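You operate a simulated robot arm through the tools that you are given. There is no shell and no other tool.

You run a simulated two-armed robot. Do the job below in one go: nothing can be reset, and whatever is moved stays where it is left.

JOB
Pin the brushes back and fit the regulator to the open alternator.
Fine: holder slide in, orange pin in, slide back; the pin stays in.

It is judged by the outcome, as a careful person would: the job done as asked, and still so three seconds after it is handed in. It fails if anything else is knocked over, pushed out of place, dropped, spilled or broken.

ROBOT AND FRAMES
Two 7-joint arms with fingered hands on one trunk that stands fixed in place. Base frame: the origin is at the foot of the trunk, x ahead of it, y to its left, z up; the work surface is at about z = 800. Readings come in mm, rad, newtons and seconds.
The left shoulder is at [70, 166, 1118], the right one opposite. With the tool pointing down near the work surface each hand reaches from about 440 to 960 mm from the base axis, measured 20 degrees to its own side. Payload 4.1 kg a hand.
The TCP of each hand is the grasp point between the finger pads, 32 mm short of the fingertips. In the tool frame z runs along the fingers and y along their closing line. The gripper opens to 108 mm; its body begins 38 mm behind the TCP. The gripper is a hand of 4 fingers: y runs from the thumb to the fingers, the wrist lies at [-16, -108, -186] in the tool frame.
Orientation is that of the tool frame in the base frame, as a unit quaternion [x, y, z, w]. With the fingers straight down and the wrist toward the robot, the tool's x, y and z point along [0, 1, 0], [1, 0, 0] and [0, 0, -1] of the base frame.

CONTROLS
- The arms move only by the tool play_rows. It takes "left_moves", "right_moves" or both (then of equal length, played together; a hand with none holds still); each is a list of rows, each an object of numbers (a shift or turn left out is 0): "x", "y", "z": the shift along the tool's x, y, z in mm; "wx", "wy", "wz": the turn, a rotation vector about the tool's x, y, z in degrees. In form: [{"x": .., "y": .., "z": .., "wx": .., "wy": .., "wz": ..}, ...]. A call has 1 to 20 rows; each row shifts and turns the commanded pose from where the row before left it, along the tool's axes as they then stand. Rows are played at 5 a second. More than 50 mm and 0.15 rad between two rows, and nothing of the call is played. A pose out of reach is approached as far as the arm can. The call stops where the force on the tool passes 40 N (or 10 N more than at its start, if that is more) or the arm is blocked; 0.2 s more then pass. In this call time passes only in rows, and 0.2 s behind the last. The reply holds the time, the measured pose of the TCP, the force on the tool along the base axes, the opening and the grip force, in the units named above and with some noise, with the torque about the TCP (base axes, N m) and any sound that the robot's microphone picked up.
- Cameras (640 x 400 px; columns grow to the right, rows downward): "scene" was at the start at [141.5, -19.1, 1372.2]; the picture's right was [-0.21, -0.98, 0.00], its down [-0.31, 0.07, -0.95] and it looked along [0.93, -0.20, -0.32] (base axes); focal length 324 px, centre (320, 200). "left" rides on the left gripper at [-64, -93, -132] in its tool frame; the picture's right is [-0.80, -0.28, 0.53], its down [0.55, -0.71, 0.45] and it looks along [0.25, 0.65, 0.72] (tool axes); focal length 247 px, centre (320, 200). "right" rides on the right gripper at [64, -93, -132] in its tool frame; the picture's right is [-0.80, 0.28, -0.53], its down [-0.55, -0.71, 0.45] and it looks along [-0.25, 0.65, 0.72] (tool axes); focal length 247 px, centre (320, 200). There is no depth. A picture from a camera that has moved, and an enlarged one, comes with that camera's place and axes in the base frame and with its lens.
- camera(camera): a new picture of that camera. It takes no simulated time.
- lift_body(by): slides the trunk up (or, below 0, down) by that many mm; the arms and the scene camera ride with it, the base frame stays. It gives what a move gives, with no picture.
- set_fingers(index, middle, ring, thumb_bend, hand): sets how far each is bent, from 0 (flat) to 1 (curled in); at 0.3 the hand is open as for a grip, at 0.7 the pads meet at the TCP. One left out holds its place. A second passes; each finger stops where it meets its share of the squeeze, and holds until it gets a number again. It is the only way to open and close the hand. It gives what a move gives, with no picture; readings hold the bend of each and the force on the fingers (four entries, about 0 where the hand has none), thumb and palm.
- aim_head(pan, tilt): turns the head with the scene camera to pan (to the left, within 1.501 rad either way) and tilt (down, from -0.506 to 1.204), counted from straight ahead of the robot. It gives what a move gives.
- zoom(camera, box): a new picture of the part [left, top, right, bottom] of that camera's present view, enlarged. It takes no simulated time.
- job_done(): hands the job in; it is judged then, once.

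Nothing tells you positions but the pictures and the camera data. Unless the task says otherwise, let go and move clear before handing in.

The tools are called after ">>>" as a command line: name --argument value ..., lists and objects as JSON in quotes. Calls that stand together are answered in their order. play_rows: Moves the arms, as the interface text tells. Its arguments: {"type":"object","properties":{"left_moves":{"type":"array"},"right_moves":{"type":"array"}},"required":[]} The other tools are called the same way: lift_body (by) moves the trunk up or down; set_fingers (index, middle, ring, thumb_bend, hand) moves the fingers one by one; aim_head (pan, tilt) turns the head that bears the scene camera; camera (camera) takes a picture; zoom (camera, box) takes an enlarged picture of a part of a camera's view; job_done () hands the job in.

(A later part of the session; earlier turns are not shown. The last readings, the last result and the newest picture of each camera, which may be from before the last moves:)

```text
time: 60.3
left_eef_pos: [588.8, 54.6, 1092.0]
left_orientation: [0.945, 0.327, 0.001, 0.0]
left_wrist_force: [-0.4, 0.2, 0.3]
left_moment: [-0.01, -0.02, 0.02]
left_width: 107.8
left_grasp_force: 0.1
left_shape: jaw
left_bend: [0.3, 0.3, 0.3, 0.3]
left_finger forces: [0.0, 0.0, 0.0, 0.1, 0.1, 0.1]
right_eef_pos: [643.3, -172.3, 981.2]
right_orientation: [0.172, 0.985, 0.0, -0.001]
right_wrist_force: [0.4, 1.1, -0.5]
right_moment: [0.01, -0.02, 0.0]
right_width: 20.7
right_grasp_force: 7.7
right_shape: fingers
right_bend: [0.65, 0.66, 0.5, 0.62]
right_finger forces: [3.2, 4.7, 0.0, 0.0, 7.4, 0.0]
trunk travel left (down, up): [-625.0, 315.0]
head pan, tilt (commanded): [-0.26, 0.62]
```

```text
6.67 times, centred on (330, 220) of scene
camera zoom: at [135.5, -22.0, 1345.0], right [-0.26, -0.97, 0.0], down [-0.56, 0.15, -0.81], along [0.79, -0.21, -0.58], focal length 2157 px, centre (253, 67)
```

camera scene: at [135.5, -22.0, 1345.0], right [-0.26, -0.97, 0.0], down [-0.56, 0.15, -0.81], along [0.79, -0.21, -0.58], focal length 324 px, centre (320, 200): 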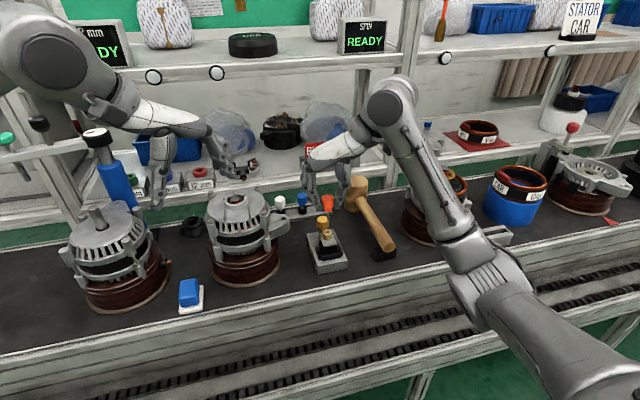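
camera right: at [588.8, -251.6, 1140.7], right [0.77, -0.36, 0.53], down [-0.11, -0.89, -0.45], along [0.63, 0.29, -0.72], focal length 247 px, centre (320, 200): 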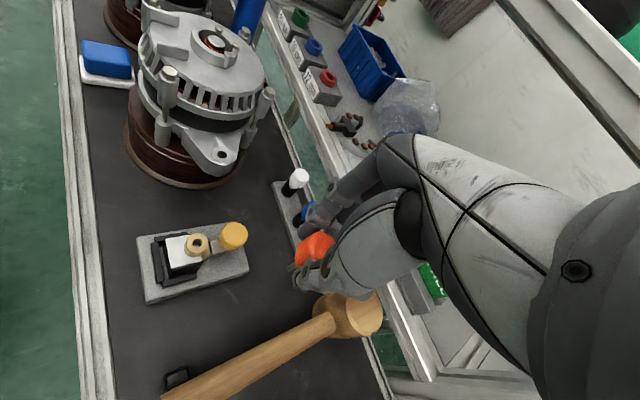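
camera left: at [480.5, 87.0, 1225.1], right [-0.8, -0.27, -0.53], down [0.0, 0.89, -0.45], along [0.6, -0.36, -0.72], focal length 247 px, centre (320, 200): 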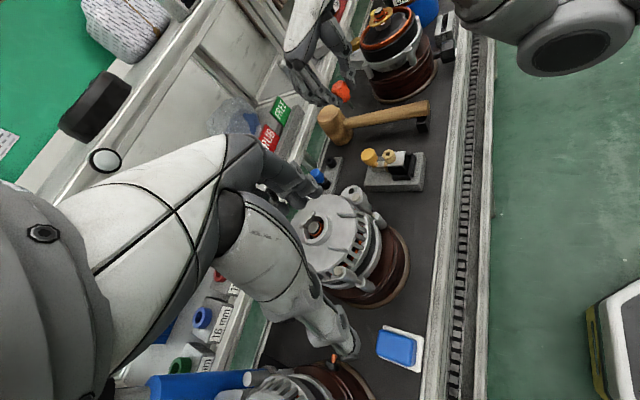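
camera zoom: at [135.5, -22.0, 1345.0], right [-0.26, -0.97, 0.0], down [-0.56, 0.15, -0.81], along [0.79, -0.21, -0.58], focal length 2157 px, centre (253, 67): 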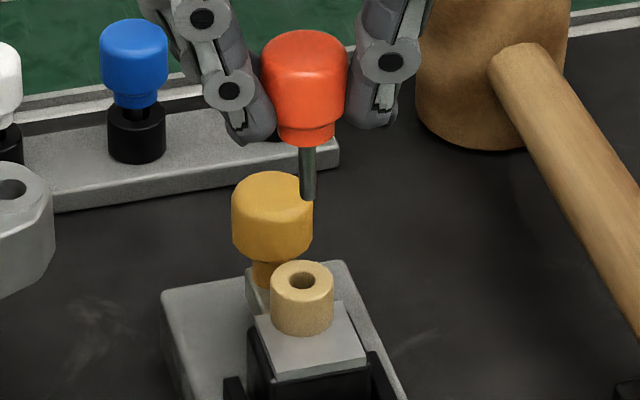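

The tip is about 3 mm short in x and 1 mm in y of the hole. The hole is about 8.5 mm and the shaft 5.4 mm, so there's some tolerance. I'm correcting and lowering to just above it.

>>> play_rows --right_moves '[{"x": -2.5, "y": 1.9, "z": 8}, {"z": 10}, {"z": 8}, {"z": 0}]'

>>> zoom --camera "left" --box '[370, 110, 420, 170]'

>>> zoom --camera "right" --box '[240, 210, 340, 310]'

>>> zoom --camera "scene" --box '[310, 195, 350, 245]'

```text
time: 61.3
left_eef_pos: [587.6, 55.1, 1091.0]
left_orientation: [0.945, 0.327, 0.001, 0.0]
left_wrist_force: [-0.4, -0.2, -0.6]
left_moment: [-0.01, 0.0, 0.03]
left_width: 107.7
left_grasp_force: 0.1
left_shape: jaw
left_bend: [0.3, 0.3, 0.3, 0.3]
left_finger forces: [0.1, 0.1, 0.1, 0.0, 0.1, 0.0]
right_eef_pos: [646.0, -170.9, 954.8]
right_orientation: [0.172, 0.985, -0.001, 0.0]
right_wrist_force: [-0.1, 0.2, -0.9]
right_moment: [0.03, -0.02, 0.03]
right_width: 20.9
right_grasp_force: 7.6
right_shape: fingers
right_bend: [0.65, 0.66, 0.5, 0.62]
right_finger forces: [3.4, 4.7, 0.1, 0.1, 7.4, 0.0]
trunk travel left (down, up): [-625.0, 315.0]
head pan, tilt (commanded): [-0.26, 0.62]
```

```text
6.67 times, centred on (395, 140) of left
camera zoom: at [480.4, 87.1, 1225.1], right [-0.8, -0.27, -0.53], down [0.0, 0.89, -0.45], along [0.6, -0.36, -0.72], focal length 1646 px, centre (-180, 600)
```

zoom: 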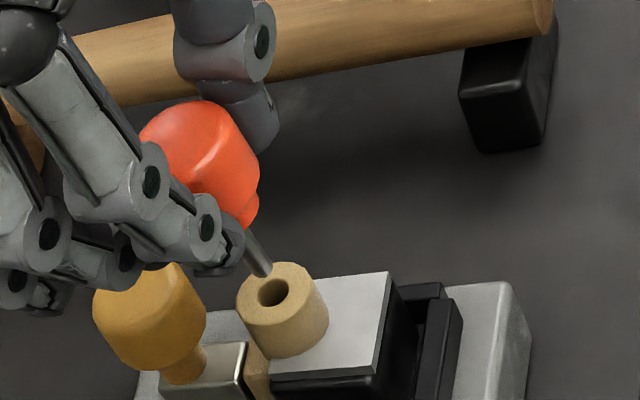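

```text
4.00 times, centred on (290, 260) of right
camera zoom: at [553.9, -236.9, 1085.6], right [0.85, 0.0, 0.53], down [0.28, -0.85, -0.45], along [0.45, 0.53, -0.72], focal length 988 px, centre (440, -40)
```

zoom: 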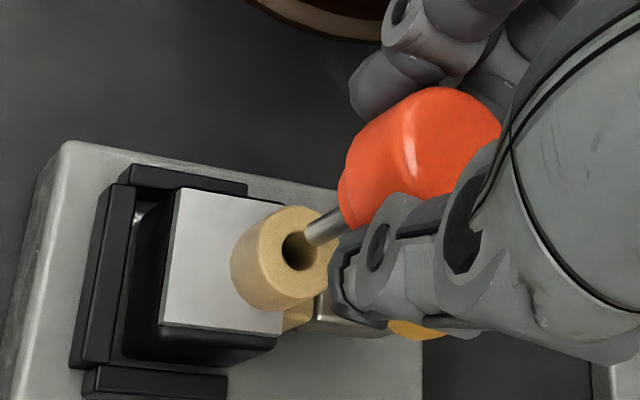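

```text
8.00 times, centred on (330, 220) of scene
camera zoom: at [135.3, -21.8, 1345.1], right [-0.26, -0.97, 0.0], down [-0.56, 0.15, -0.81], along [0.79, -0.21, -0.58], focal length 2589 px, centre (240, 40)
```

zoom: 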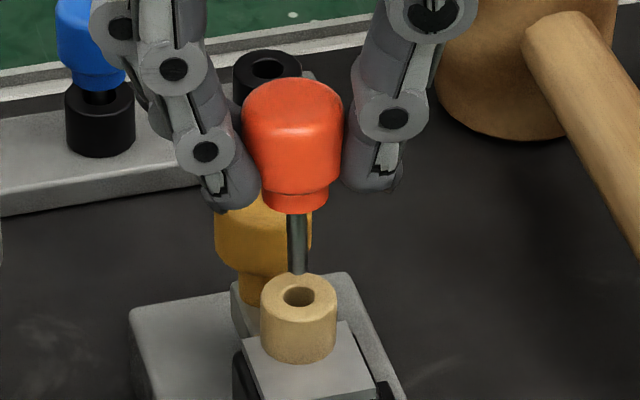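

>>> play_rows --right_moves '[{"x": -2, "y": 0.2}, {"z": 4}, {"z": 4}, {"z": 0}]'

>>> zoom --camera "left" --box '[375, 130, 415, 170]'

>>> zoom --camera "right" --box '[255, 220, 325, 290]'

>>> zoom --camera "scene" --box '[315, 210, 345, 245]'

```text
time: 62.3
left_eef_pos: [588.0, 55.4, 1091.7]
left_orientation: [0.945, 0.327, 0.0, 0.001]
left_wrist_force: [0.8, -0.3, -0.5]
left_moment: [0.04, 0.05, 0.01]
left_width: 107.7
left_grasp_force: 0.0
left_shape: jaw
left_bend: [0.3, 0.3, 0.3, 0.3]
left_finger forces: [0.0, 0.0, 0.0, 0.1, 0.0, 0.0]
right_eef_pos: [648.5, -171.7, 946.4]
right_orientation: [0.172, 0.985, 0.0, 0.0]
right_wrist_force: [0.7, 0.6, 0.3]
right_moment: [-0.01, -0.02, -0.01]
right_width: 20.7
right_grasp_force: 8.1
right_shape: fingers
right_bend: [0.65, 0.66, 0.5, 0.62]
right_finger forces: [3.4, 4.7, 0.1, 0.1, 7.4, 0.0]
trunk travel left (down, up): [-625.0, 315.0]
head pan, tilt (commanded): [-0.26, 0.62]
```

```text
10.00 times, centred on (395, 150) of left
camera zoom: at [480.4, 87.1, 1225.1], right [-0.8, -0.27, -0.53], down [0.0, 0.89, -0.45], along [0.6, -0.36, -0.72], focal length 2470 px, centre (-430, 700)
```

zoom: 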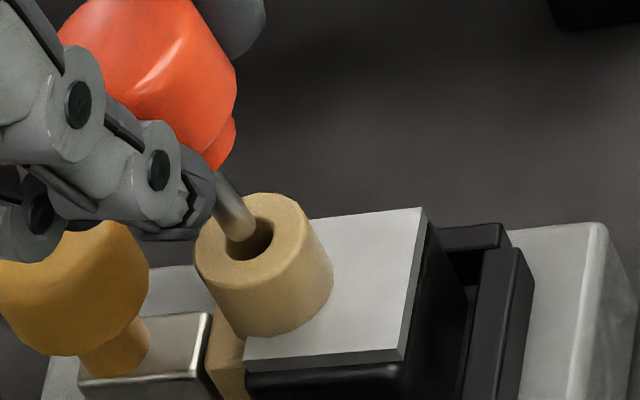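

```text
5.71 times, centred on (290, 255) of right
camera zoom: at [555.6, -237.6, 1077.7], right [0.85, 0.0, 0.53], down [0.28, -0.85, -0.45], along [0.45, 0.53, -0.72], focal length 1411 px, centre (491, -114)
```

zoom: 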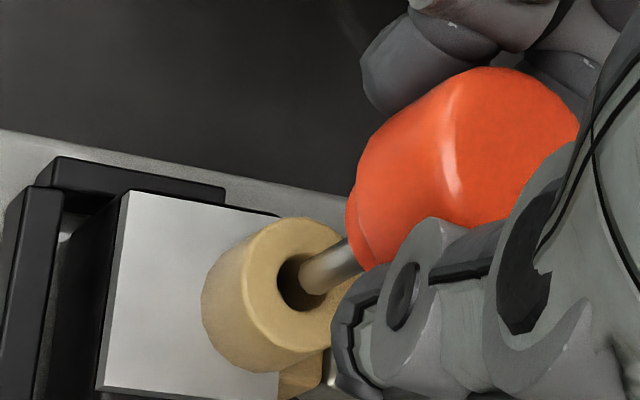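

```text
11.43 times, centred on (330, 228) of scene
camera zoom: at [135.3, -21.8, 1345.1], right [-0.26, -0.97, 0.0], down [-0.56, 0.15, -0.81], along [0.79, -0.21, -0.58], focal length 3698 px, centre (206, -114)
```

zoom: 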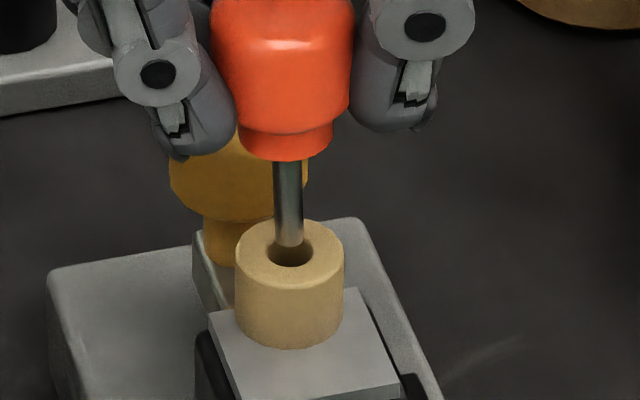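

The tip is over the hole in all three views. I'm lowering slowly into the boss and watching the force.

>>> play_rows --right_moves '[{"z": 2}, {"z": 2}, {"z": 2}, {"z": 2}]'

>>> zoom --camera "left" --box '[375, 130, 415, 170]'

>>> zoom --camera "scene" --box '[315, 210, 345, 245]'

```text
time: 63.3
left_eef_pos: [586.4, 54.6, 1091.7]
left_orientation: [0.945, 0.326, 0.001, -0.001]
left_wrist_force: [0.1, -0.4, 0.2]
left_moment: [-0.02, 0.01, 0.02]
left_width: 108.0
left_grasp_force: 0.0
left_shape: jaw
left_bend: [0.3, 0.3, 0.3, 0.3]
left_finger forces: [0.0, 0.1, 0.0, 0.0, 0.1, 0.0]
right_eef_pos: [646.0, -170.9, 938.2]
right_orientation: [0.172, 0.985, -0.001, 0.0]
right_wrist_force: [0.7, 0.2, -0.2]
right_moment: [0.01, 0.01, -0.01]
right_width: 21.1
right_grasp_force: 8.0
right_shape: fingers
right_bend: [0.65, 0.66, 0.5, 0.62]
right_finger forces: [3.3, 4.7, 0.1, 0.0, 7.4, 0.0]
trunk travel left (down, up): [-625.0, 315.0]
head pan, tilt (commanded): [-0.26, 0.62]
```

```text
10.00 times, centred on (395, 150) of left
camera zoom: at [480.4, 86.9, 1225.1], right [-0.8, -0.27, -0.53], down [0.0, 0.89, -0.45], along [0.6, -0.36, -0.72], focal length 2470 px, centre (-430, 700)
```

zoom: 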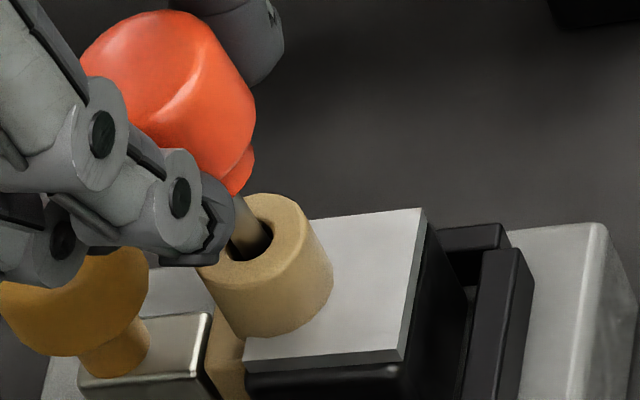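

```text
11.43 times, centred on (330, 228) of scene
camera zoom: at [135.2, -22.0, 1345.1], right [-0.26, -0.97, 0.0], down [-0.56, 0.15, -0.81], along [0.79, -0.21, -0.58], focal length 3698 px, centre (206, -114)
```

zoom: 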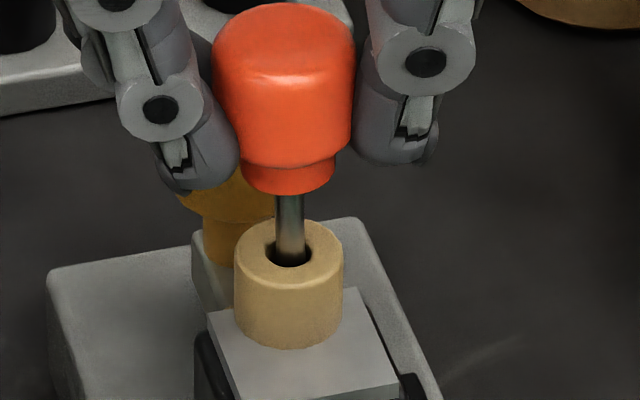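

>>> play_rows --right_moves '[{"x": 0.8}, {"z": 2}, {"z": 2}, {"z": 2}, {"z": 2}]'

>>> zoom --camera "left" --box '[375, 130, 415, 170]'

>>> zoom --camera "scene" --box '[315, 210, 345, 245]'

```text
time: 64.5
left_eef_pos: [589.9, 54.9, 1092.5]
left_orientation: [0.945, 0.326, 0.0, 0.0]
left_wrist_force: [-0.3, -1.1, 1.7]
left_moment: [0.0, -0.02, 0.01]
left_width: 107.7
left_grasp_force: 0.0
left_shape: jaw
left_bend: [0.3, 0.3, 0.3, 0.3]
left_finger forces: [0.1, 0.0, 0.0, 0.1, 0.0, 0.1]
right_eef_pos: [645.9, -170.4, 930.7]
right_orientation: [0.171, 0.985, 0.0, 0.0]
right_wrist_force: [0.6, -0.5, -0.7]
right_moment: [0.0, 0.01, -0.02]
right_width: 20.7
right_grasp_force: 8.0
right_shape: fingers
right_bend: [0.65, 0.66, 0.5, 0.62]
right_finger forces: [3.4, 4.7, 0.1, 0.0, 7.4, 0.0]
trunk travel left (down, up): [-625.0, 315.0]
head pan, tilt (commanded): [-0.26, 0.62]
```

```text
10.00 times, centred on (395, 150) of left
camera zoom: at [480.4, 86.9, 1225.1], right [-0.8, -0.27, -0.53], down [0.0, 0.89, -0.45], along [0.6, -0.36, -0.72], focal length 2470 px, centre (-430, 700)
```

zoom: 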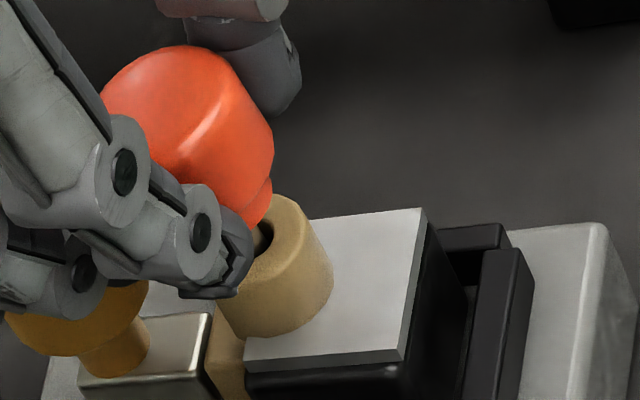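

```text
11.43 times, centred on (330, 228) of scene
camera zoom: at [135.3, -22.0, 1345.0], right [-0.26, -0.97, 0.0], down [-0.56, 0.15, -0.81], along [0.79, -0.21, -0.58], focal length 3698 px, centre (206, -114)
```

zoom: 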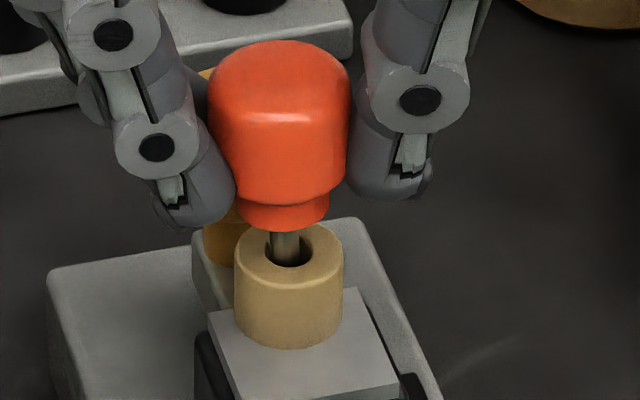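

>>> play_rows --right_moves '[{"y": -0.7}, {"z": 2}, {"z": 2}, {"z": 1}, {"z": 1}]'

>>> zoom --camera "left" --box '[375, 130, 415, 170]'

>>> zoom --camera "scene" --box '[315, 210, 345, 245]'

```text
time: 65.7
left_eef_pos: [586.8, 55.0, 1094.1]
left_orientation: [0.945, 0.327, 0.001, 0.001]
left_wrist_force: [-0.5, -1.1, 0.4]
left_moment: [0.02, -0.02, -0.02]
left_width: 107.8
left_grasp_force: 0.0
left_shape: jaw
left_bend: [0.3, 0.3, 0.3, 0.3]
left_finger forces: [0.0, 0.0, 0.1, 0.0, 0.1, 0.0]
right_eef_pos: [644.2, -171.8, 927.6]
right_orientation: [0.172, 0.985, -0.001, 0.001]
right_wrist_force: [0.7, 0.1, 13.5]
right_moment: [-0.04, -0.03, 0.03]
right_width: 20.6
right_grasp_force: 9.5
right_shape: fingers
right_bend: [0.66, 0.66, 0.5, 0.63]
right_finger forces: [3.8, 5.7, 0.0, 0.1, 9.4, 0.0]
trunk travel left (down, up): [-625.0, 315.0]
head pan, tilt (commanded): [-0.26, 0.62]
```

```text
10.00 times, centred on (395, 150) of left
camera zoom: at [478.7, 87.3, 1226.0], right [-0.8, -0.27, -0.53], down [0.0, 0.89, -0.45], along [0.6, -0.36, -0.72], focal length 2470 px, centre (-430, 700)
```

zoom: 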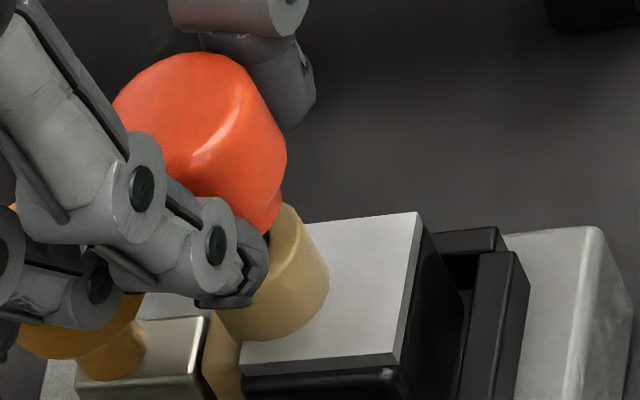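

```text
11.43 times, centred on (330, 228) of scene
camera zoom: at [133.4, -21.6, 1345.4], right [-0.26, -0.97, 0.0], down [-0.56, 0.15, -0.81], along [0.79, -0.21, -0.58], focal length 3698 px, centre (206, -114)
```

zoom: 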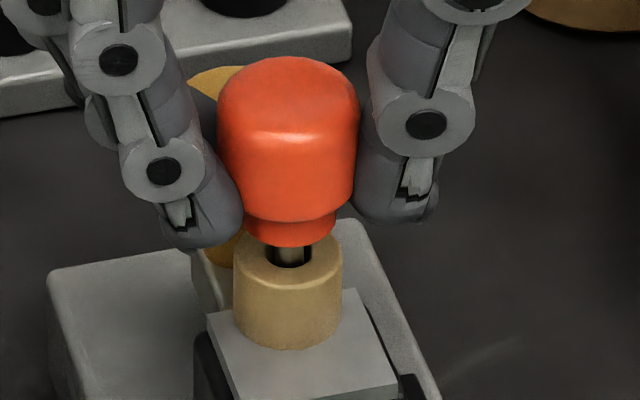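

The pin met about 13 N with roughly 3 mm of shaft still showing. I'll look at whether it's hung up or at full depth before pressing any more.

>>> zoom --camera "right" --box '[255, 220, 325, 290]'

>>> zoom --camera "scene" --box '[322, 222, 338, 238]'

>>> zoom --camera "left" --box '[385, 145, 405, 165]'

```text
5.71 times, centred on (290, 255) of right
camera zoom: at [552.4, -237.6, 1057.2], right [0.84, 0.0, 0.54], down [0.28, -0.85, -0.45], along [0.46, 0.53, -0.72], focal length 1411 px, centre (491, -114)
```

zoom: 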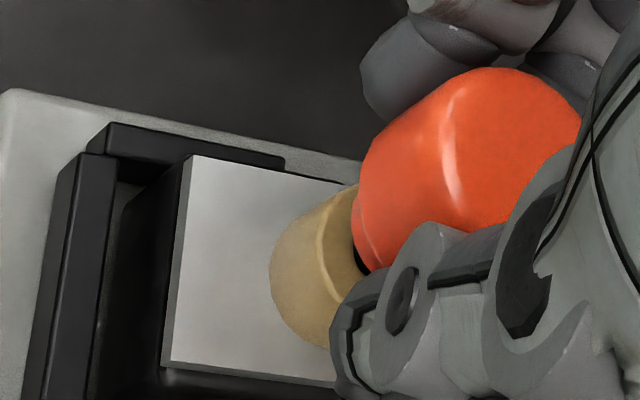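

```text
16.00 times, centred on (330, 230) of scene
camera zoom: at [133.4, -21.6, 1345.4], right [-0.26, -0.97, 0.0], down [-0.56, 0.15, -0.81], along [0.79, -0.21, -0.58], focal length 5177 px, centre (160, -280)
```

zoom: 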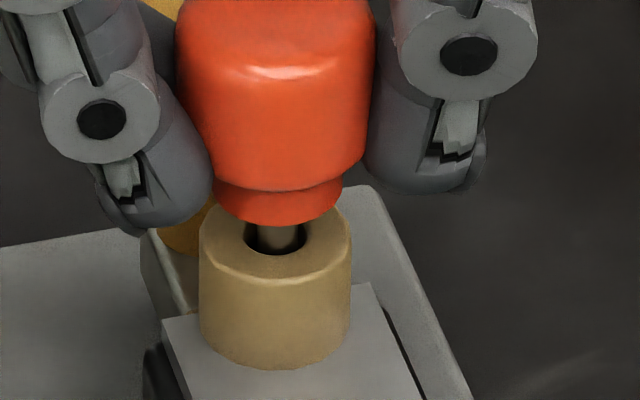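

```text
16.00 times, centred on (395, 155) of left
camera zoom: at [478.7, 87.3, 1226.0], right [-0.8, -0.27, -0.53], down [0.0, 0.89, -0.45], along [0.6, -0.36, -0.72], focal length 3952 px, centre (-880, 920)
```

zoom: 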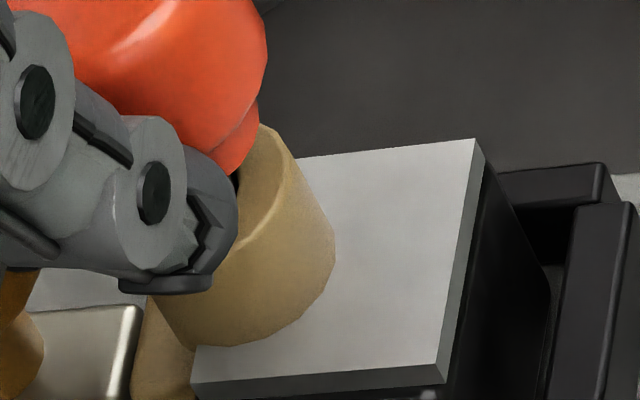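

>>> play_rows --right_moves '[{"z": -2.5}, {"x": 1.0}, {"z": 1}, {"z": 1}]'

>>> play_rows --right_moves '[{"z": -1}, {"x": -2.0}, {"z": 1}, {"z": 0}]'

>>> play_rows --right_moves '[{"z": -1}, {"x": 1.0, "y": 1.0}, {"z": 1}, {"z": 0}]'

>>> play_rows --right_moves '[{"z": -1}, {"y": -2.0}, {"z": 1}, {"z": 0}]'

```text
time: 66.7
left_eef_pos: [586.0, 54.5, 1093.1]
left_orientation: [0.946, 0.325, 0.0, 0.0]
left_wrist_force: [0.1, 0.4, -0.5]
left_moment: [-0.02, 0.04, 0.02]
left_width: 107.9
left_grasp_force: 0.0
left_shape: jaw
left_bend: [0.3, 0.3, 0.3, 0.3]
left_finger forces: [0.0, 0.1, 0.1, 0.1, 0.1, 0.0]
right_eef_pos: [643.9, -172.0, 926.4]
right_orientation: [0.173, 0.985, -0.001, 0.001]
right_wrist_force: [0.5, -0.4, 12.0]
right_moment: [-0.04, -0.04, -0.02]
right_width: 20.6
right_grasp_force: 9.6
right_shape: fingers
right_bend: [0.66, 0.66, 0.5, 0.63]
right_finger forces: [3.7, 6.0, 0.0, 0.0, 9.3, 0.1]
trunk travel left (down, up): [-625.0, 315.0]
head pan, tilt (commanded): [-0.26, 0.62]
```

```text
time: 67.7
left_eef_pos: [586.3, 55.3, 1092.5]
left_orientation: [0.945, 0.327, 0.0, 0.002]
left_wrist_force: [0.4, -0.2, -0.8]
left_moment: [-0.04, -0.01, 0.02]
left_width: 107.7
left_grasp_force: 0.0
left_shape: jaw
left_bend: [0.3, 0.3, 0.3, 0.3]
left_finger forces: [0.0, 0.1, 0.1, 0.0, 0.1, 0.1]
right_eef_pos: [645.8, -171.8, 926.7]
right_orientation: [0.172, 0.985, 0.0, 0.001]
right_wrist_force: [-2.1, -0.7, 13.0]
right_moment: [-0.06, 0.02, -0.02]
right_width: 20.4
right_grasp_force: 9.1
right_shape: fingers
right_bend: [0.67, 0.66, 0.5, 0.63]
right_finger forces: [4.3, 5.2, 0.0, 0.0, 9.2, 0.0]
trunk travel left (down, up): [-625.0, 315.0]
head pan, tilt (commanded): [-0.26, 0.62]
```

```text
time: 68.7
left_eef_pos: [585.6, 54.1, 1091.4]
left_orientation: [0.945, 0.326, 0.0, -0.001]
left_wrist_force: [-0.5, 0.8, 0.2]
left_moment: [-0.02, -0.01, -0.05]
left_width: 107.6
left_grasp_force: 0.1
left_shape: jaw
left_bend: [0.3, 0.3, 0.3, 0.3]
left_finger forces: [0.0, 0.0, 0.1, 0.0, 0.1, 0.0]
right_eef_pos: [645.0, -170.1, 926.9]
right_orientation: [0.172, 0.985, 0.0, 0.002]
right_wrist_force: [-0.4, -1.3, 12.0]
right_moment: [-0.12, 0.01, -0.01]
right_width: 20.3
right_grasp_force: 9.5
right_shape: fingers
right_bend: [0.66, 0.66, 0.5, 0.63]
right_finger forces: [3.7, 5.4, 0.1, 0.0, 9.8, 0.1]
trunk travel left (down, up): [-625.0, 315.0]
head pan, tilt (commanded): [-0.26, 0.62]
```

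```text
time: 69.7
left_eef_pos: [587.7, 54.1, 1093.1]
left_orientation: [0.945, 0.326, 0.001, 0.001]
left_wrist_force: [-0.1, -0.1, -0.2]
left_moment: [0.0, 0.02, -0.03]
left_width: 107.9
left_grasp_force: 0.1
left_shape: jaw
left_bend: [0.3, 0.3, 0.3, 0.3]
left_finger forces: [0.1, 0.0, 0.0, 0.1, 0.0, 0.0]
right_eef_pos: [644.1, -173.4, 927.3]
right_orientation: [0.172, 0.985, -0.001, 0.001]
right_wrist_force: [1.3, 0.9, 10.2]
right_moment: [0.02, -0.06, 0.01]
right_width: 20.6
right_grasp_force: 9.6
right_shape: fingers
right_bend: [0.66, 0.66, 0.5, 0.63]
right_finger forces: [4.1, 6.5, 0.0, 0.1, 8.3, 0.0]
trunk travel left (down, up): [-625.0, 315.0]
head pan, tilt (commanded): [-0.26, 0.62]
```

The pin repeatedly stops at the same depth, about 20 mm in, with free sideways play, so it's bottomed in the hole rather than jammed. I'm relieving the force and letting go.

>>> play_rows --right_moves '[{"y": 1.0, "z": -1.5}, {"z": -1}, {"z": 0}]'

>>> set_fingers --hand "right" --index 0.55 --middle 0.55 --thumb_bend 0.52

>>> zoom --camera "left" --box '[365, 120, 425, 180]'

>>> zoom --camera "scene" --box '[305, 200, 355, 260]'

>>> zoom --camera "right" --box '[240, 210, 340, 310]'

```text
time: 70.5
left_eef_pos: [586.8, 55.9, 1091.8]
left_orientation: [0.945, 0.326, 0.0, 0.0]
left_wrist_force: [0.1, 0.3, -0.2]
left_moment: [-0.03, -0.03, 0.03]
left_width: 107.6
left_grasp_force: 0.0
left_shape: jaw
left_bend: [0.3, 0.3, 0.3, 0.3]
left_finger forces: [0.0, 0.0, 0.0, 0.0, 0.0, 0.0]
right_eef_pos: [645.0, -172.1, 926.6]
right_orientation: [0.172, 0.985, -0.001, -0.001]
right_wrist_force: [0.0, 0.0, 1.4]
right_moment: [0.03, -0.04, -0.01]
right_width: 20.8
right_grasp_force: 7.6
right_shape: fingers
right_bend: [0.66, 0.66, 0.5, 0.63]
right_finger forces: [3.9, 5.0, 0.0, 0.1, 7.5, 0.0]
trunk travel left (down, up): [-625.0, 315.0]
head pan, tilt (commanded): [-0.26, 0.62]
```

```text
time: 71.5
left_eef_pos: [589.0, 54.7, 1092.4]
left_orientation: [0.945, 0.326, 0.0, 0.0]
left_wrist_force: [0.6, 0.0, -0.2]
left_moment: [0.02, -0.01, 0.01]
left_width: 107.7
left_grasp_force: 0.1
left_shape: jaw
left_bend: [0.3, 0.3, 0.3, 0.3]
left_finger forces: [0.1, 0.0, 0.0, 0.0, 0.1, 0.0]
right_eef_pos: [646.3, -172.6, 927.6]
right_orientation: [0.172, 0.985, -0.001, 0.0]
right_wrist_force: [-0.3, -0.4, 0.3]
right_moment: [0.0, -0.02, 0.0]
right_width: 45.5
right_grasp_force: 0.1
right_shape: fingers
right_bend: [0.55, 0.55, 0.5, 0.52]
right_finger forces: [0.0, 0.0, 0.0, 0.1, 0.1, 0.0]
trunk travel left (down, up): [-625.0, 315.0]
head pan, tilt (commanded): [-0.26, 0.62]
```

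```text
6.67 times, centred on (395, 150) of left
camera zoom: at [480.3, 87.0, 1225.1], right [-0.8, -0.27, -0.53], down [0.0, 0.89, -0.45], along [0.6, -0.36, -0.72], focal length 1646 px, centre (-180, 533)
```

zoom: 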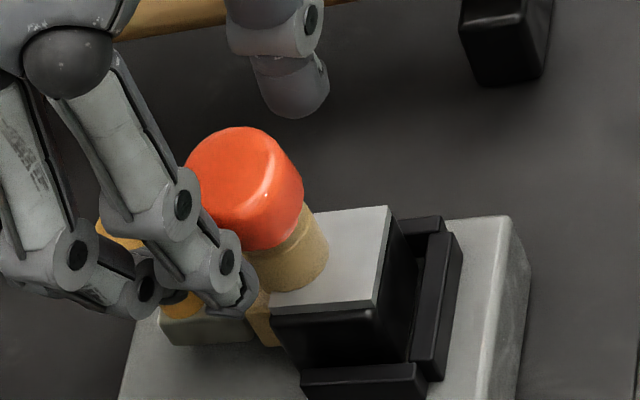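

```text
6.67 times, centred on (330, 230) of scene
camera zoom: at [135.2, -21.9, 1345.1], right [-0.26, -0.97, 0.0], down [-0.56, 0.15, -0.81], along [0.79, -0.21, -0.58], focal length 2157 px, centre (253, 0)
```

zoom: 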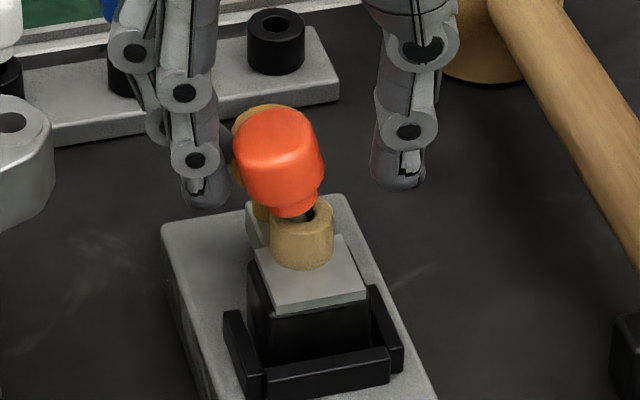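

```text
4.00 times, centred on (290, 260) of right
camera zoom: at [554.0, -238.2, 1059.1], right [0.85, 0.0, 0.53], down [0.28, -0.85, -0.45], along [0.45, 0.53, -0.72], focal length 988 px, centre (440, -40)
```

zoom: 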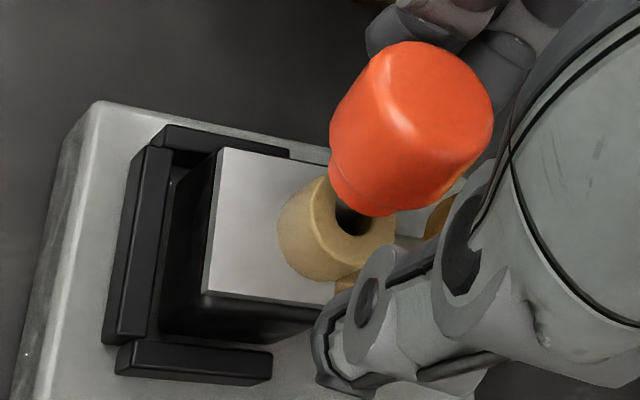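

The pin is in but leans slightly toward +y in the clearance of the hole. I'll open wider so nothing touches it and rise straight up.

>>> set_fingers --hand "right" --index 0.42 --middle 0.42 --ring 0.4 --thumb_bend 0.45

>>> play_rows --right_moves '[{"z": -5}, {"z": -15}, {"z": -25}, {"z": -30}, {"z": 0}]'

>>> zoom --camera "left" --box '[365, 120, 425, 180]'

>>> zoom --camera "scene" --box '[305, 200, 355, 260]'

>>> zoom --camera "right" --box '[210, 190, 330, 310]'

```text
time: 72.5
left_eef_pos: [588.5, 56.0, 1092.1]
left_orientation: [0.945, 0.326, 0.0, 0.0]
left_wrist_force: [-0.5, 0.8, -0.4]
left_moment: [0.03, -0.01, -0.01]
left_width: 107.7
left_grasp_force: 0.1
left_shape: jaw
left_bend: [0.3, 0.3, 0.3, 0.3]
left_finger forces: [0.0, 0.0, 0.0, 0.0, 0.1, 0.0]
right_eef_pos: [645.7, -172.3, 928.0]
right_orientation: [0.172, 0.985, -0.001, 0.0]
right_wrist_force: [-0.4, 0.3, -0.4]
right_moment: [0.0, 0.01, 0.02]
right_width: 72.7
right_grasp_force: 0.0
right_shape: fingers
right_bend: [0.42, 0.42, 0.4, 0.45]
right_finger forces: [0.0, 0.1, 0.0, 0.0, 0.0, 0.0]
trunk travel left (down, up): [-625.0, 315.0]
head pan, tilt (commanded): [-0.26, 0.62]
```

```text
time: 73.7
left_eef_pos: [587.1, 55.2, 1091.7]
left_orientation: [0.945, 0.326, 0.0, 0.0]
left_wrist_force: [-0.7, -0.3, 0.3]
left_moment: [0.0, -0.01, 0.02]
left_width: 107.9
left_grasp_force: 0.0
left_shape: jaw
left_bend: [0.3, 0.3, 0.3, 0.3]
left_finger forces: [0.0, 0.1, 0.0, 0.1, 0.0, 0.0]
right_eef_pos: [646.1, -171.2, 1003.5]
right_orientation: [0.172, 0.985, -0.001, 0.0]
right_wrist_force: [0.4, -1.1, 0.1]
right_moment: [0.01, 0.03, -0.01]
right_width: 72.5
right_grasp_force: 0.0
right_shape: fingers
right_bend: [0.42, 0.42, 0.4, 0.45]
right_finger forces: [0.0, 0.1, 0.0, 0.0, 0.0, 0.1]
trunk travel left (down, up): [-625.0, 315.0]
head pan, tilt (commanded): [-0.26, 0.62]
```

```text
6.67 times, centred on (395, 150) of left
camera zoom: at [480.6, 86.8, 1225.0], right [-0.8, -0.27, -0.53], down [0.0, 0.89, -0.45], along [0.6, -0.36, -0.72], focal length 1646 px, centre (-180, 533)
```

zoom: 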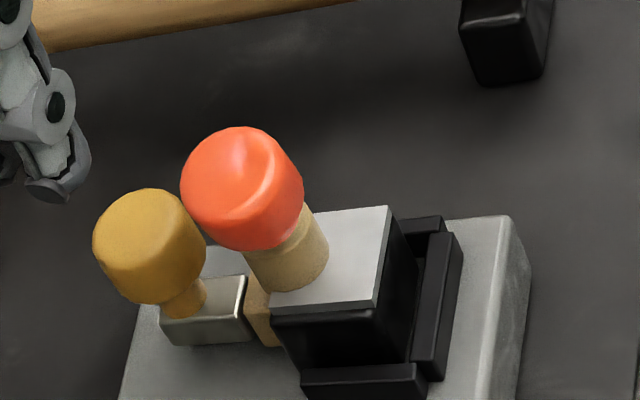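

```text
6.67 times, centred on (330, 230) of scene
camera zoom: at [135.5, -22.2, 1345.0], right [-0.26, -0.97, 0.0], down [-0.56, 0.15, -0.81], along [0.79, -0.21, -0.58], focal length 2157 px, centre (253, 0)
```

zoom: 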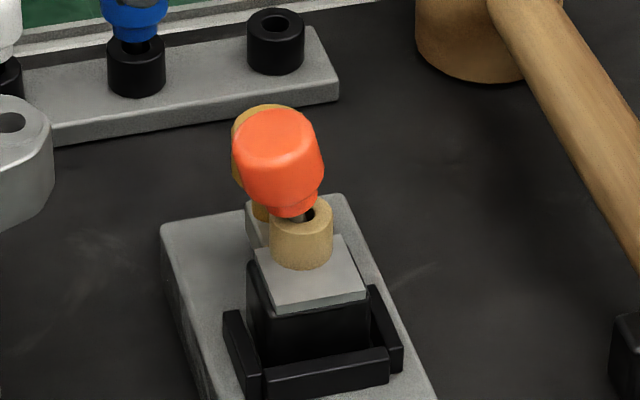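

```text
3.33 times, centred on (270, 250) of right
camera zoom: at [555.2, -237.3, 1135.1], right [0.85, 0.0, 0.53], down [0.28, -0.85, -0.45], along [0.45, 0.53, -0.72], focal length 823 px, centre (487, 33)
```

zoom: 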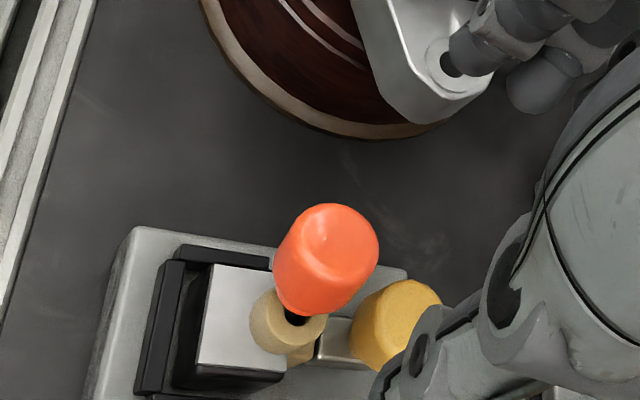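

The pin stands in the boss. Now I'll grip the yellow knob with index and thumb from its ±y sides, offset away from the pin, and pull the slide back.

>>> play_rows --right_moves '[{"wz": -6.7}, {"wz": -6.7}, {"wz": -6.5}, {"x": -18, "y": -1.5}, {"x": -18, "y": -1.5}, {"z": 25}, {"z": 25}, {"z": 0}]'

>>> zoom --camera "left" --box '[340, 90, 440, 180]'

>>> zoom --camera "scene" --box '[290, 170, 370, 260]'

>>> zoom --camera "right" --box '[200, 170, 360, 310]'

```text
time: 75.5
left_eef_pos: [588.2, 55.8, 1092.9]
left_orientation: [0.945, 0.326, 0.0, 0.0]
left_wrist_force: [-0.1, -0.7, -0.2]
left_moment: [0.01, 0.01, 0.0]
left_width: 107.7
left_grasp_force: 0.0
left_shape: jaw
left_bend: [0.3, 0.3, 0.3, 0.3]
left_finger forces: [0.0, 0.1, 0.0, 0.0, 0.1, 0.0]
right_eef_pos: [682.7, -176.4, 951.9]
right_orientation: [0.0, 1.0, 0.0, 0.0]
right_wrist_force: [-0.5, -0.1, 0.0]
right_moment: [0.02, -0.02, -0.01]
right_width: 72.8
right_grasp_force: 0.0
right_shape: fingers
right_bend: [0.42, 0.42, 0.4, 0.45]
right_finger forces: [0.0, 0.1, 0.0, 0.0, 0.0, 0.0]
trunk travel left (down, up): [-625.0, 315.0]
head pan, tilt (commanded): [-0.26, 0.62]
```

```text
4.44 times, centred on (390, 135) of left
camera zoom: at [480.1, 87.2, 1225.2], right [-0.8, -0.27, -0.53], down [0.0, 0.89, -0.45], along [0.6, -0.36, -0.72], focal length 1098 px, centre (9, 489)
```

zoom: 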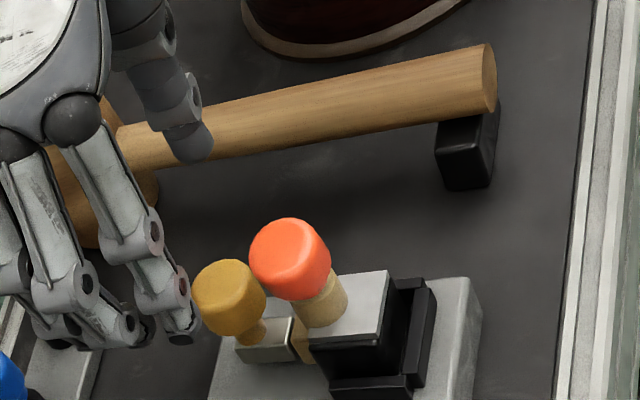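

```text
4.44 times, centred on (330, 215) of scene
camera zoom: at [135.0, -21.7, 1345.1], right [-0.26, -0.97, 0.0], down [-0.56, 0.15, -0.81], along [0.79, -0.21, -0.58], focal length 1438 px, centre (276, 133)
```

zoom: 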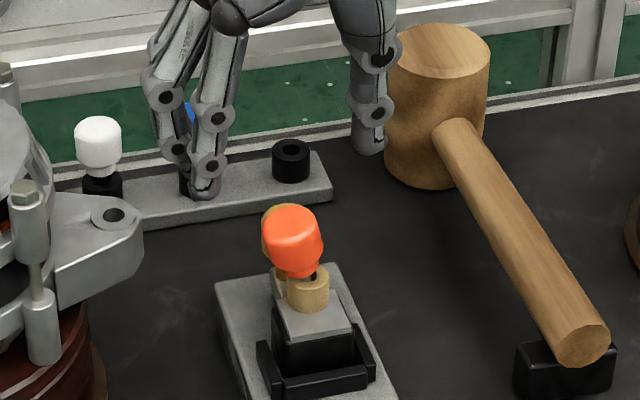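

```text
2.86 times, centred on (280, 240) of right
camera zoom: at [618.5, -268.8, 1084.1], right [0.8, 0.29, 0.53], down [0.55, -0.71, -0.45], along [0.25, 0.65, -0.72], focal length 706 px, centre (434, 86)
```

zoom: 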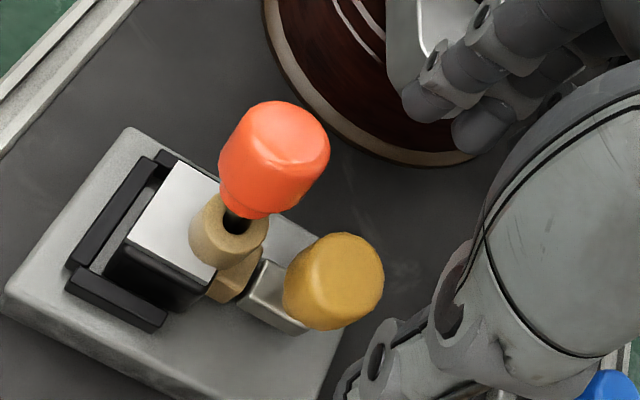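

>>> play_rows --right_moves '[{"y": 1.4, "z": 15}, {"z": 15}, {"z": 12}, {"z": 10}, {"z": 0}]'

>>> zoom --camera "left" --box '[350, 110, 430, 180]'

>>> zoom --camera "right" --box '[210, 180, 350, 310]'

```text
time: 76.7
left_eef_pos: [588.7, 54.2, 1093.0]
left_orientation: [0.945, 0.327, 0.0, 0.0]
left_wrist_force: [0.8, -0.4, 0.1]
left_moment: [-0.03, -0.01, 0.03]
left_width: 107.7
left_grasp_force: 0.1
left_shape: jaw
left_bend: [0.3, 0.3, 0.3, 0.3]
left_finger forces: [0.0, 0.1, 0.1, 0.1, 0.0, 0.0]
right_eef_pos: [680.9, -172.9, 899.5]
right_orientation: [-0.001, 1.0, -0.001, 0.0]
right_wrist_force: [0.6, -0.5, -0.7]
right_moment: [0.0, -0.01, 0.0]
right_width: 72.7
right_grasp_force: 0.0
right_shape: fingers
right_bend: [0.42, 0.42, 0.4, 0.45]
right_finger forces: [0.1, 0.0, 0.1, 0.0, 0.1, 0.1]
trunk travel left (down, up): [-625.0, 315.0]
head pan, tilt (commanded): [-0.26, 0.62]
```

```text
5.71 times, centred on (390, 145) of left
camera zoom: at [480.3, 87.0, 1225.1], right [-0.8, -0.27, -0.53], down [0.0, 0.89, -0.45], along [0.6, -0.36, -0.72], focal length 1411 px, centre (-80, 514)
```

zoom: 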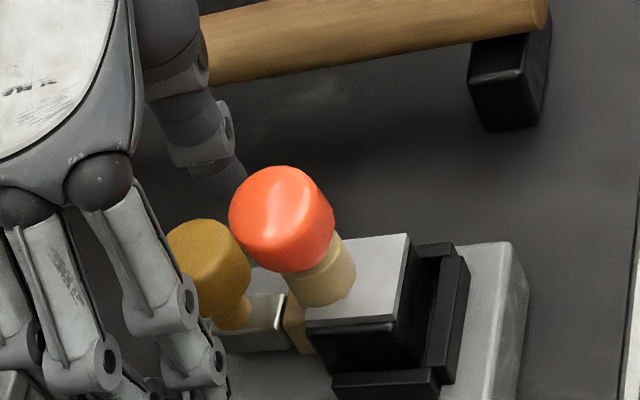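

```text
3.08 times, centred on (280, 245) of right
camera zoom: at [617.4, -266.7, 1031.2], right [0.8, 0.29, 0.53], down [0.55, -0.71, -0.45], along [0.25, 0.65, -0.72], focal length 760 px, centre (443, 62)
```

zoom: 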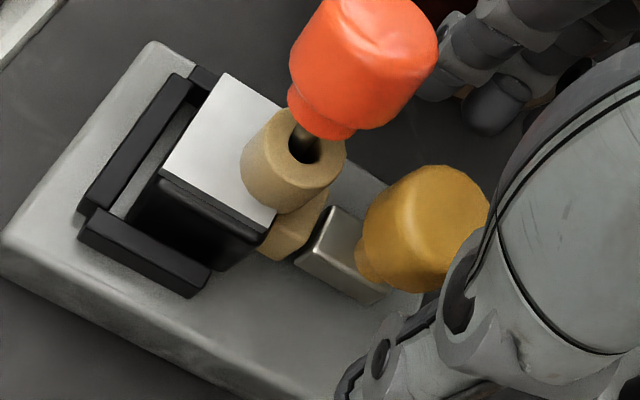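

>>> set_fingers --hand "right" --index 0.66 --thumb_bend 0.66

>>> zoom --camera "left" --box '[350, 110, 430, 180]'

>>> zoom --camera "right" --box '[210, 180, 350, 310]'

```text
time: 77.7
left_eef_pos: [588.3, 54.8, 1091.6]
left_orientation: [0.946, 0.326, 0.0, 0.0]
left_wrist_force: [-0.3, -0.1, -0.5]
left_moment: [0.0, 0.02, 0.02]
left_width: 107.9
left_grasp_force: 0.0
left_shape: jaw
left_bend: [0.3, 0.3, 0.3, 0.3]
left_finger forces: [0.1, 0.1, 0.0, 0.0, 0.0, 0.0]
right_eef_pos: [681.3, -174.6, 899.9]
right_orientation: [0.0, 1.0, -0.001, 0.0]
right_wrist_force: [-0.4, -2.0, -0.1]
right_moment: [-0.06, 0.01, -0.04]
right_width: 23.3
right_grasp_force: 3.4
right_shape: fingers
right_bend: [0.64, 0.42, 0.4, 0.62]
right_finger forces: [1.5, 0.1, 0.0, 0.1, 4.5, 0.1]
trunk travel left (down, up): [-625.0, 315.0]
head pan, tilt (commanded): [-0.26, 0.62]
```

```text
5.71 times, centred on (390, 145) of left
camera zoom: at [480.5, 86.5, 1225.1], right [-0.8, -0.27, -0.53], down [0.0, 0.89, -0.45], along [0.6, -0.36, -0.72], focal length 1411 px, centre (-80, 514)
```

zoom: 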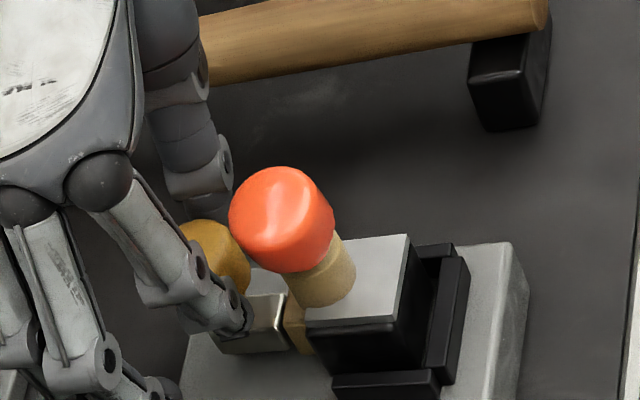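

```text
3.08 times, centred on (280, 245) of right
camera zoom: at [617.6, -267.3, 1031.1], right [0.8, 0.29, 0.53], down [0.55, -0.71, -0.45], along [0.25, 0.65, -0.72], focal length 760 px, centre (443, 62)
```

zoom: 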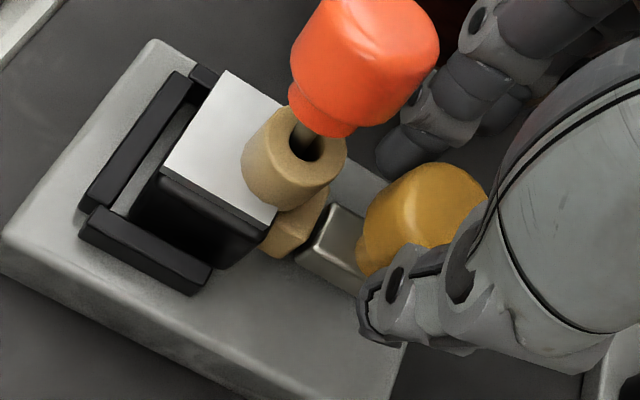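

>>> play_rows --right_moves '[{"x": -2}, {"x": -2}, {"x": -2}, {"x": -2}, {"x": 0}]'

>>> zoom --camera "right" --box '[190, 170, 330, 300]'

>>> zoom --camera "left" --box '[350, 110, 430, 180]'

```text
time: 78.9
left_eef_pos: [587.7, 55.7, 1092.1]
left_orientation: [0.945, 0.327, 0.0, 0.0]
left_wrist_force: [0.3, 0.3, -1.0]
left_moment: [-0.04, 0.0, -0.01]
left_width: 107.6
left_grasp_force: 0.0
left_shape: jaw
left_bend: [0.3, 0.3, 0.3, 0.3]
left_finger forces: [0.0, 0.1, 0.0, 0.1, 0.0, 0.1]
right_eef_pos: [688.3, -174.1, 900.1]
right_orientation: [0.0, 1.0, -0.001, 0.0]
right_wrist_force: [-1.3, -2.4, -1.6]
right_moment: [-0.06, 0.0, 0.0]
right_width: 23.7
right_grasp_force: 2.8
right_shape: fingers
right_bend: [0.64, 0.42, 0.4, 0.62]
right_finger forces: [1.7, 0.0, 0.0, 0.0, 4.2, 0.0]
trunk travel left (down, up): [-625.0, 315.0]
head pan, tilt (commanded): [-0.26, 0.62]
```

```text
3.08 times, centred on (260, 235) of right
camera zoom: at [625.7, -267.4, 1031.4], right [0.8, 0.29, 0.53], down [0.55, -0.71, -0.45], along [0.25, 0.65, -0.72], focal length 760 px, centre (505, 92)
```

zoom: 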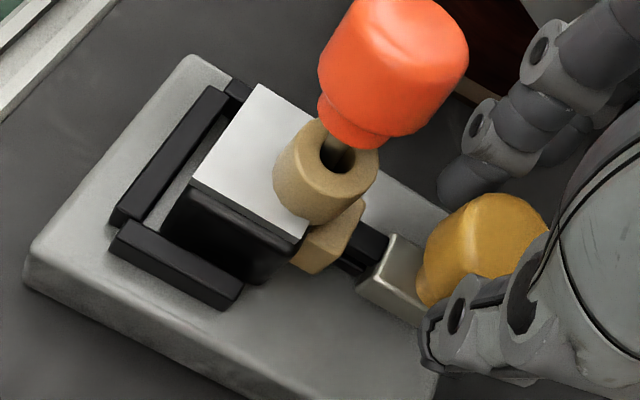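

```text
5.71 times, centred on (390, 145) of left
camera zoom: at [480.5, 86.6, 1225.1], right [-0.8, -0.27, -0.53], down [0.0, 0.89, -0.45], along [0.6, -0.36, -0.72], focal length 1411 px, centre (-80, 514)
```

zoom: 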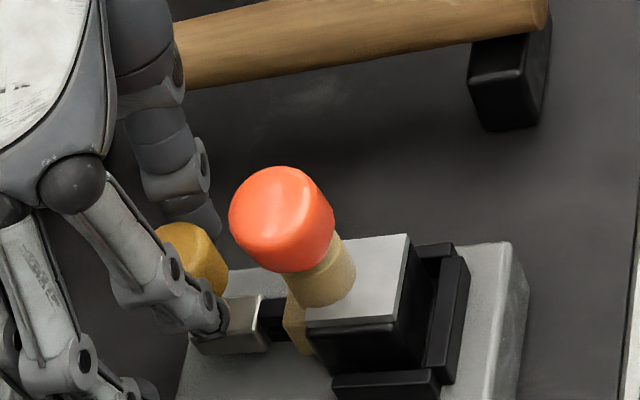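

The brushes followed the slide out, so the pin isn't locking them yet. It needs to sit deeper, or the slide wasn't fully home when I put it in. I'll push the slide back in, then press it firmly home from behind.

>>> play_rows --right_moves '[{"x": 2}, {"x": 2}, {"x": 2}, {"x": 2}, {"x": 1}, {"x": 0}]'

>>> set_fingers --hand "right" --index 0.42 --thumb_bend 0.45

>>> zoom --camera "right" --box '[210, 180, 310, 280]'

>>> zoom --camera "left" --box '[360, 120, 420, 180]'

```text
time: 80.3
left_eef_pos: [588.2, 54.7, 1092.0]
left_orientation: [0.945, 0.326, 0.0, 0.0]
left_wrist_force: [-1.1, 0.4, 0.1]
left_moment: [-0.02, 0.0, 0.04]
left_width: 107.3
left_grasp_force: 0.0
left_shape: jaw
left_bend: [0.3, 0.3, 0.3, 0.3]
left_finger forces: [0.1, 0.0, 0.1, 0.0, 0.1, 0.0]
right_eef_pos: [680.1, -173.7, 900.1]
right_orientation: [0.0, 1.0, 0.0, 0.0]
right_wrist_force: [2.1, -2.0, -0.4]
right_moment: [-0.09, -0.05, 0.03]
right_width: 23.0
right_grasp_force: 2.5
right_shape: fingers
right_bend: [0.64, 0.42, 0.4, 0.62]
right_finger forces: [1.0, 0.1, 0.1, 0.1, 3.2, 0.0]
trunk travel left (down, up): [-625.0, 315.0]
head pan, tilt (commanded): [-0.26, 0.62]
```

```text
time: 81.3
left_eef_pos: [586.5, 55.7, 1090.7]
left_orientation: [0.945, 0.326, 0.0, 0.0]
left_wrist_force: [0.5, -0.4, 0.7]
left_moment: [0.0, 0.02, 0.0]
left_width: 107.7
left_grasp_force: 0.1
left_shape: jaw
left_bend: [0.3, 0.3, 0.3, 0.3]
left_finger forces: [0.0, 0.1, 0.0, 0.0, 0.0, 0.0]
right_eef_pos: [679.4, -174.8, 900.1]
right_orientation: [-0.002, 1.0, -0.001, 0.0]
right_wrist_force: [0.0, -0.3, 0.7]
right_moment: [0.0, -0.02, 0.03]
right_width: 72.5
right_grasp_force: 0.1
right_shape: fingers
right_bend: [0.42, 0.42, 0.4, 0.45]
right_finger forces: [0.0, 0.1, 0.0, 0.0, 0.1, 0.0]
trunk travel left (down, up): [-625.0, 315.0]
head pan, tilt (commanded): [-0.26, 0.62]
```

```text
4.00 times, centred on (260, 230) of right
camera zoom: at [616.3, -267.2, 1031.7], right [0.8, 0.29, 0.53], down [0.55, -0.71, -0.45], along [0.25, 0.65, -0.72], focal length 988 px, centre (560, 80)
```

zoom: 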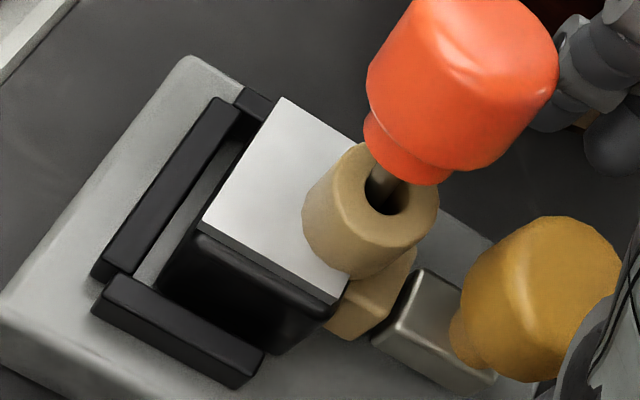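

```text
6.67 times, centred on (390, 150) of left
camera zoom: at [480.4, 87.0, 1225.1], right [-0.8, -0.27, -0.53], down [0.0, 0.89, -0.45], along [0.6, -0.36, -0.72], focal length 1646 px, centre (-147, 533)
```

zoom: 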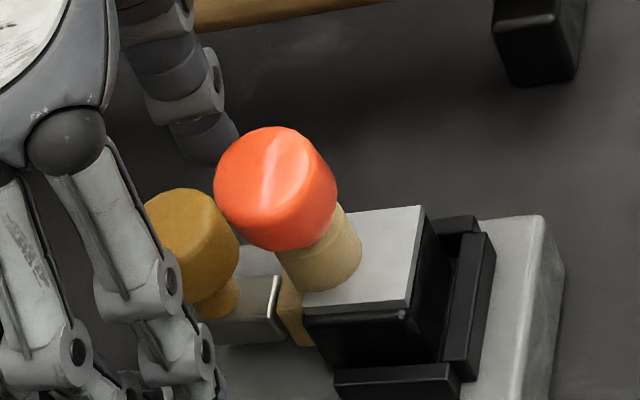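

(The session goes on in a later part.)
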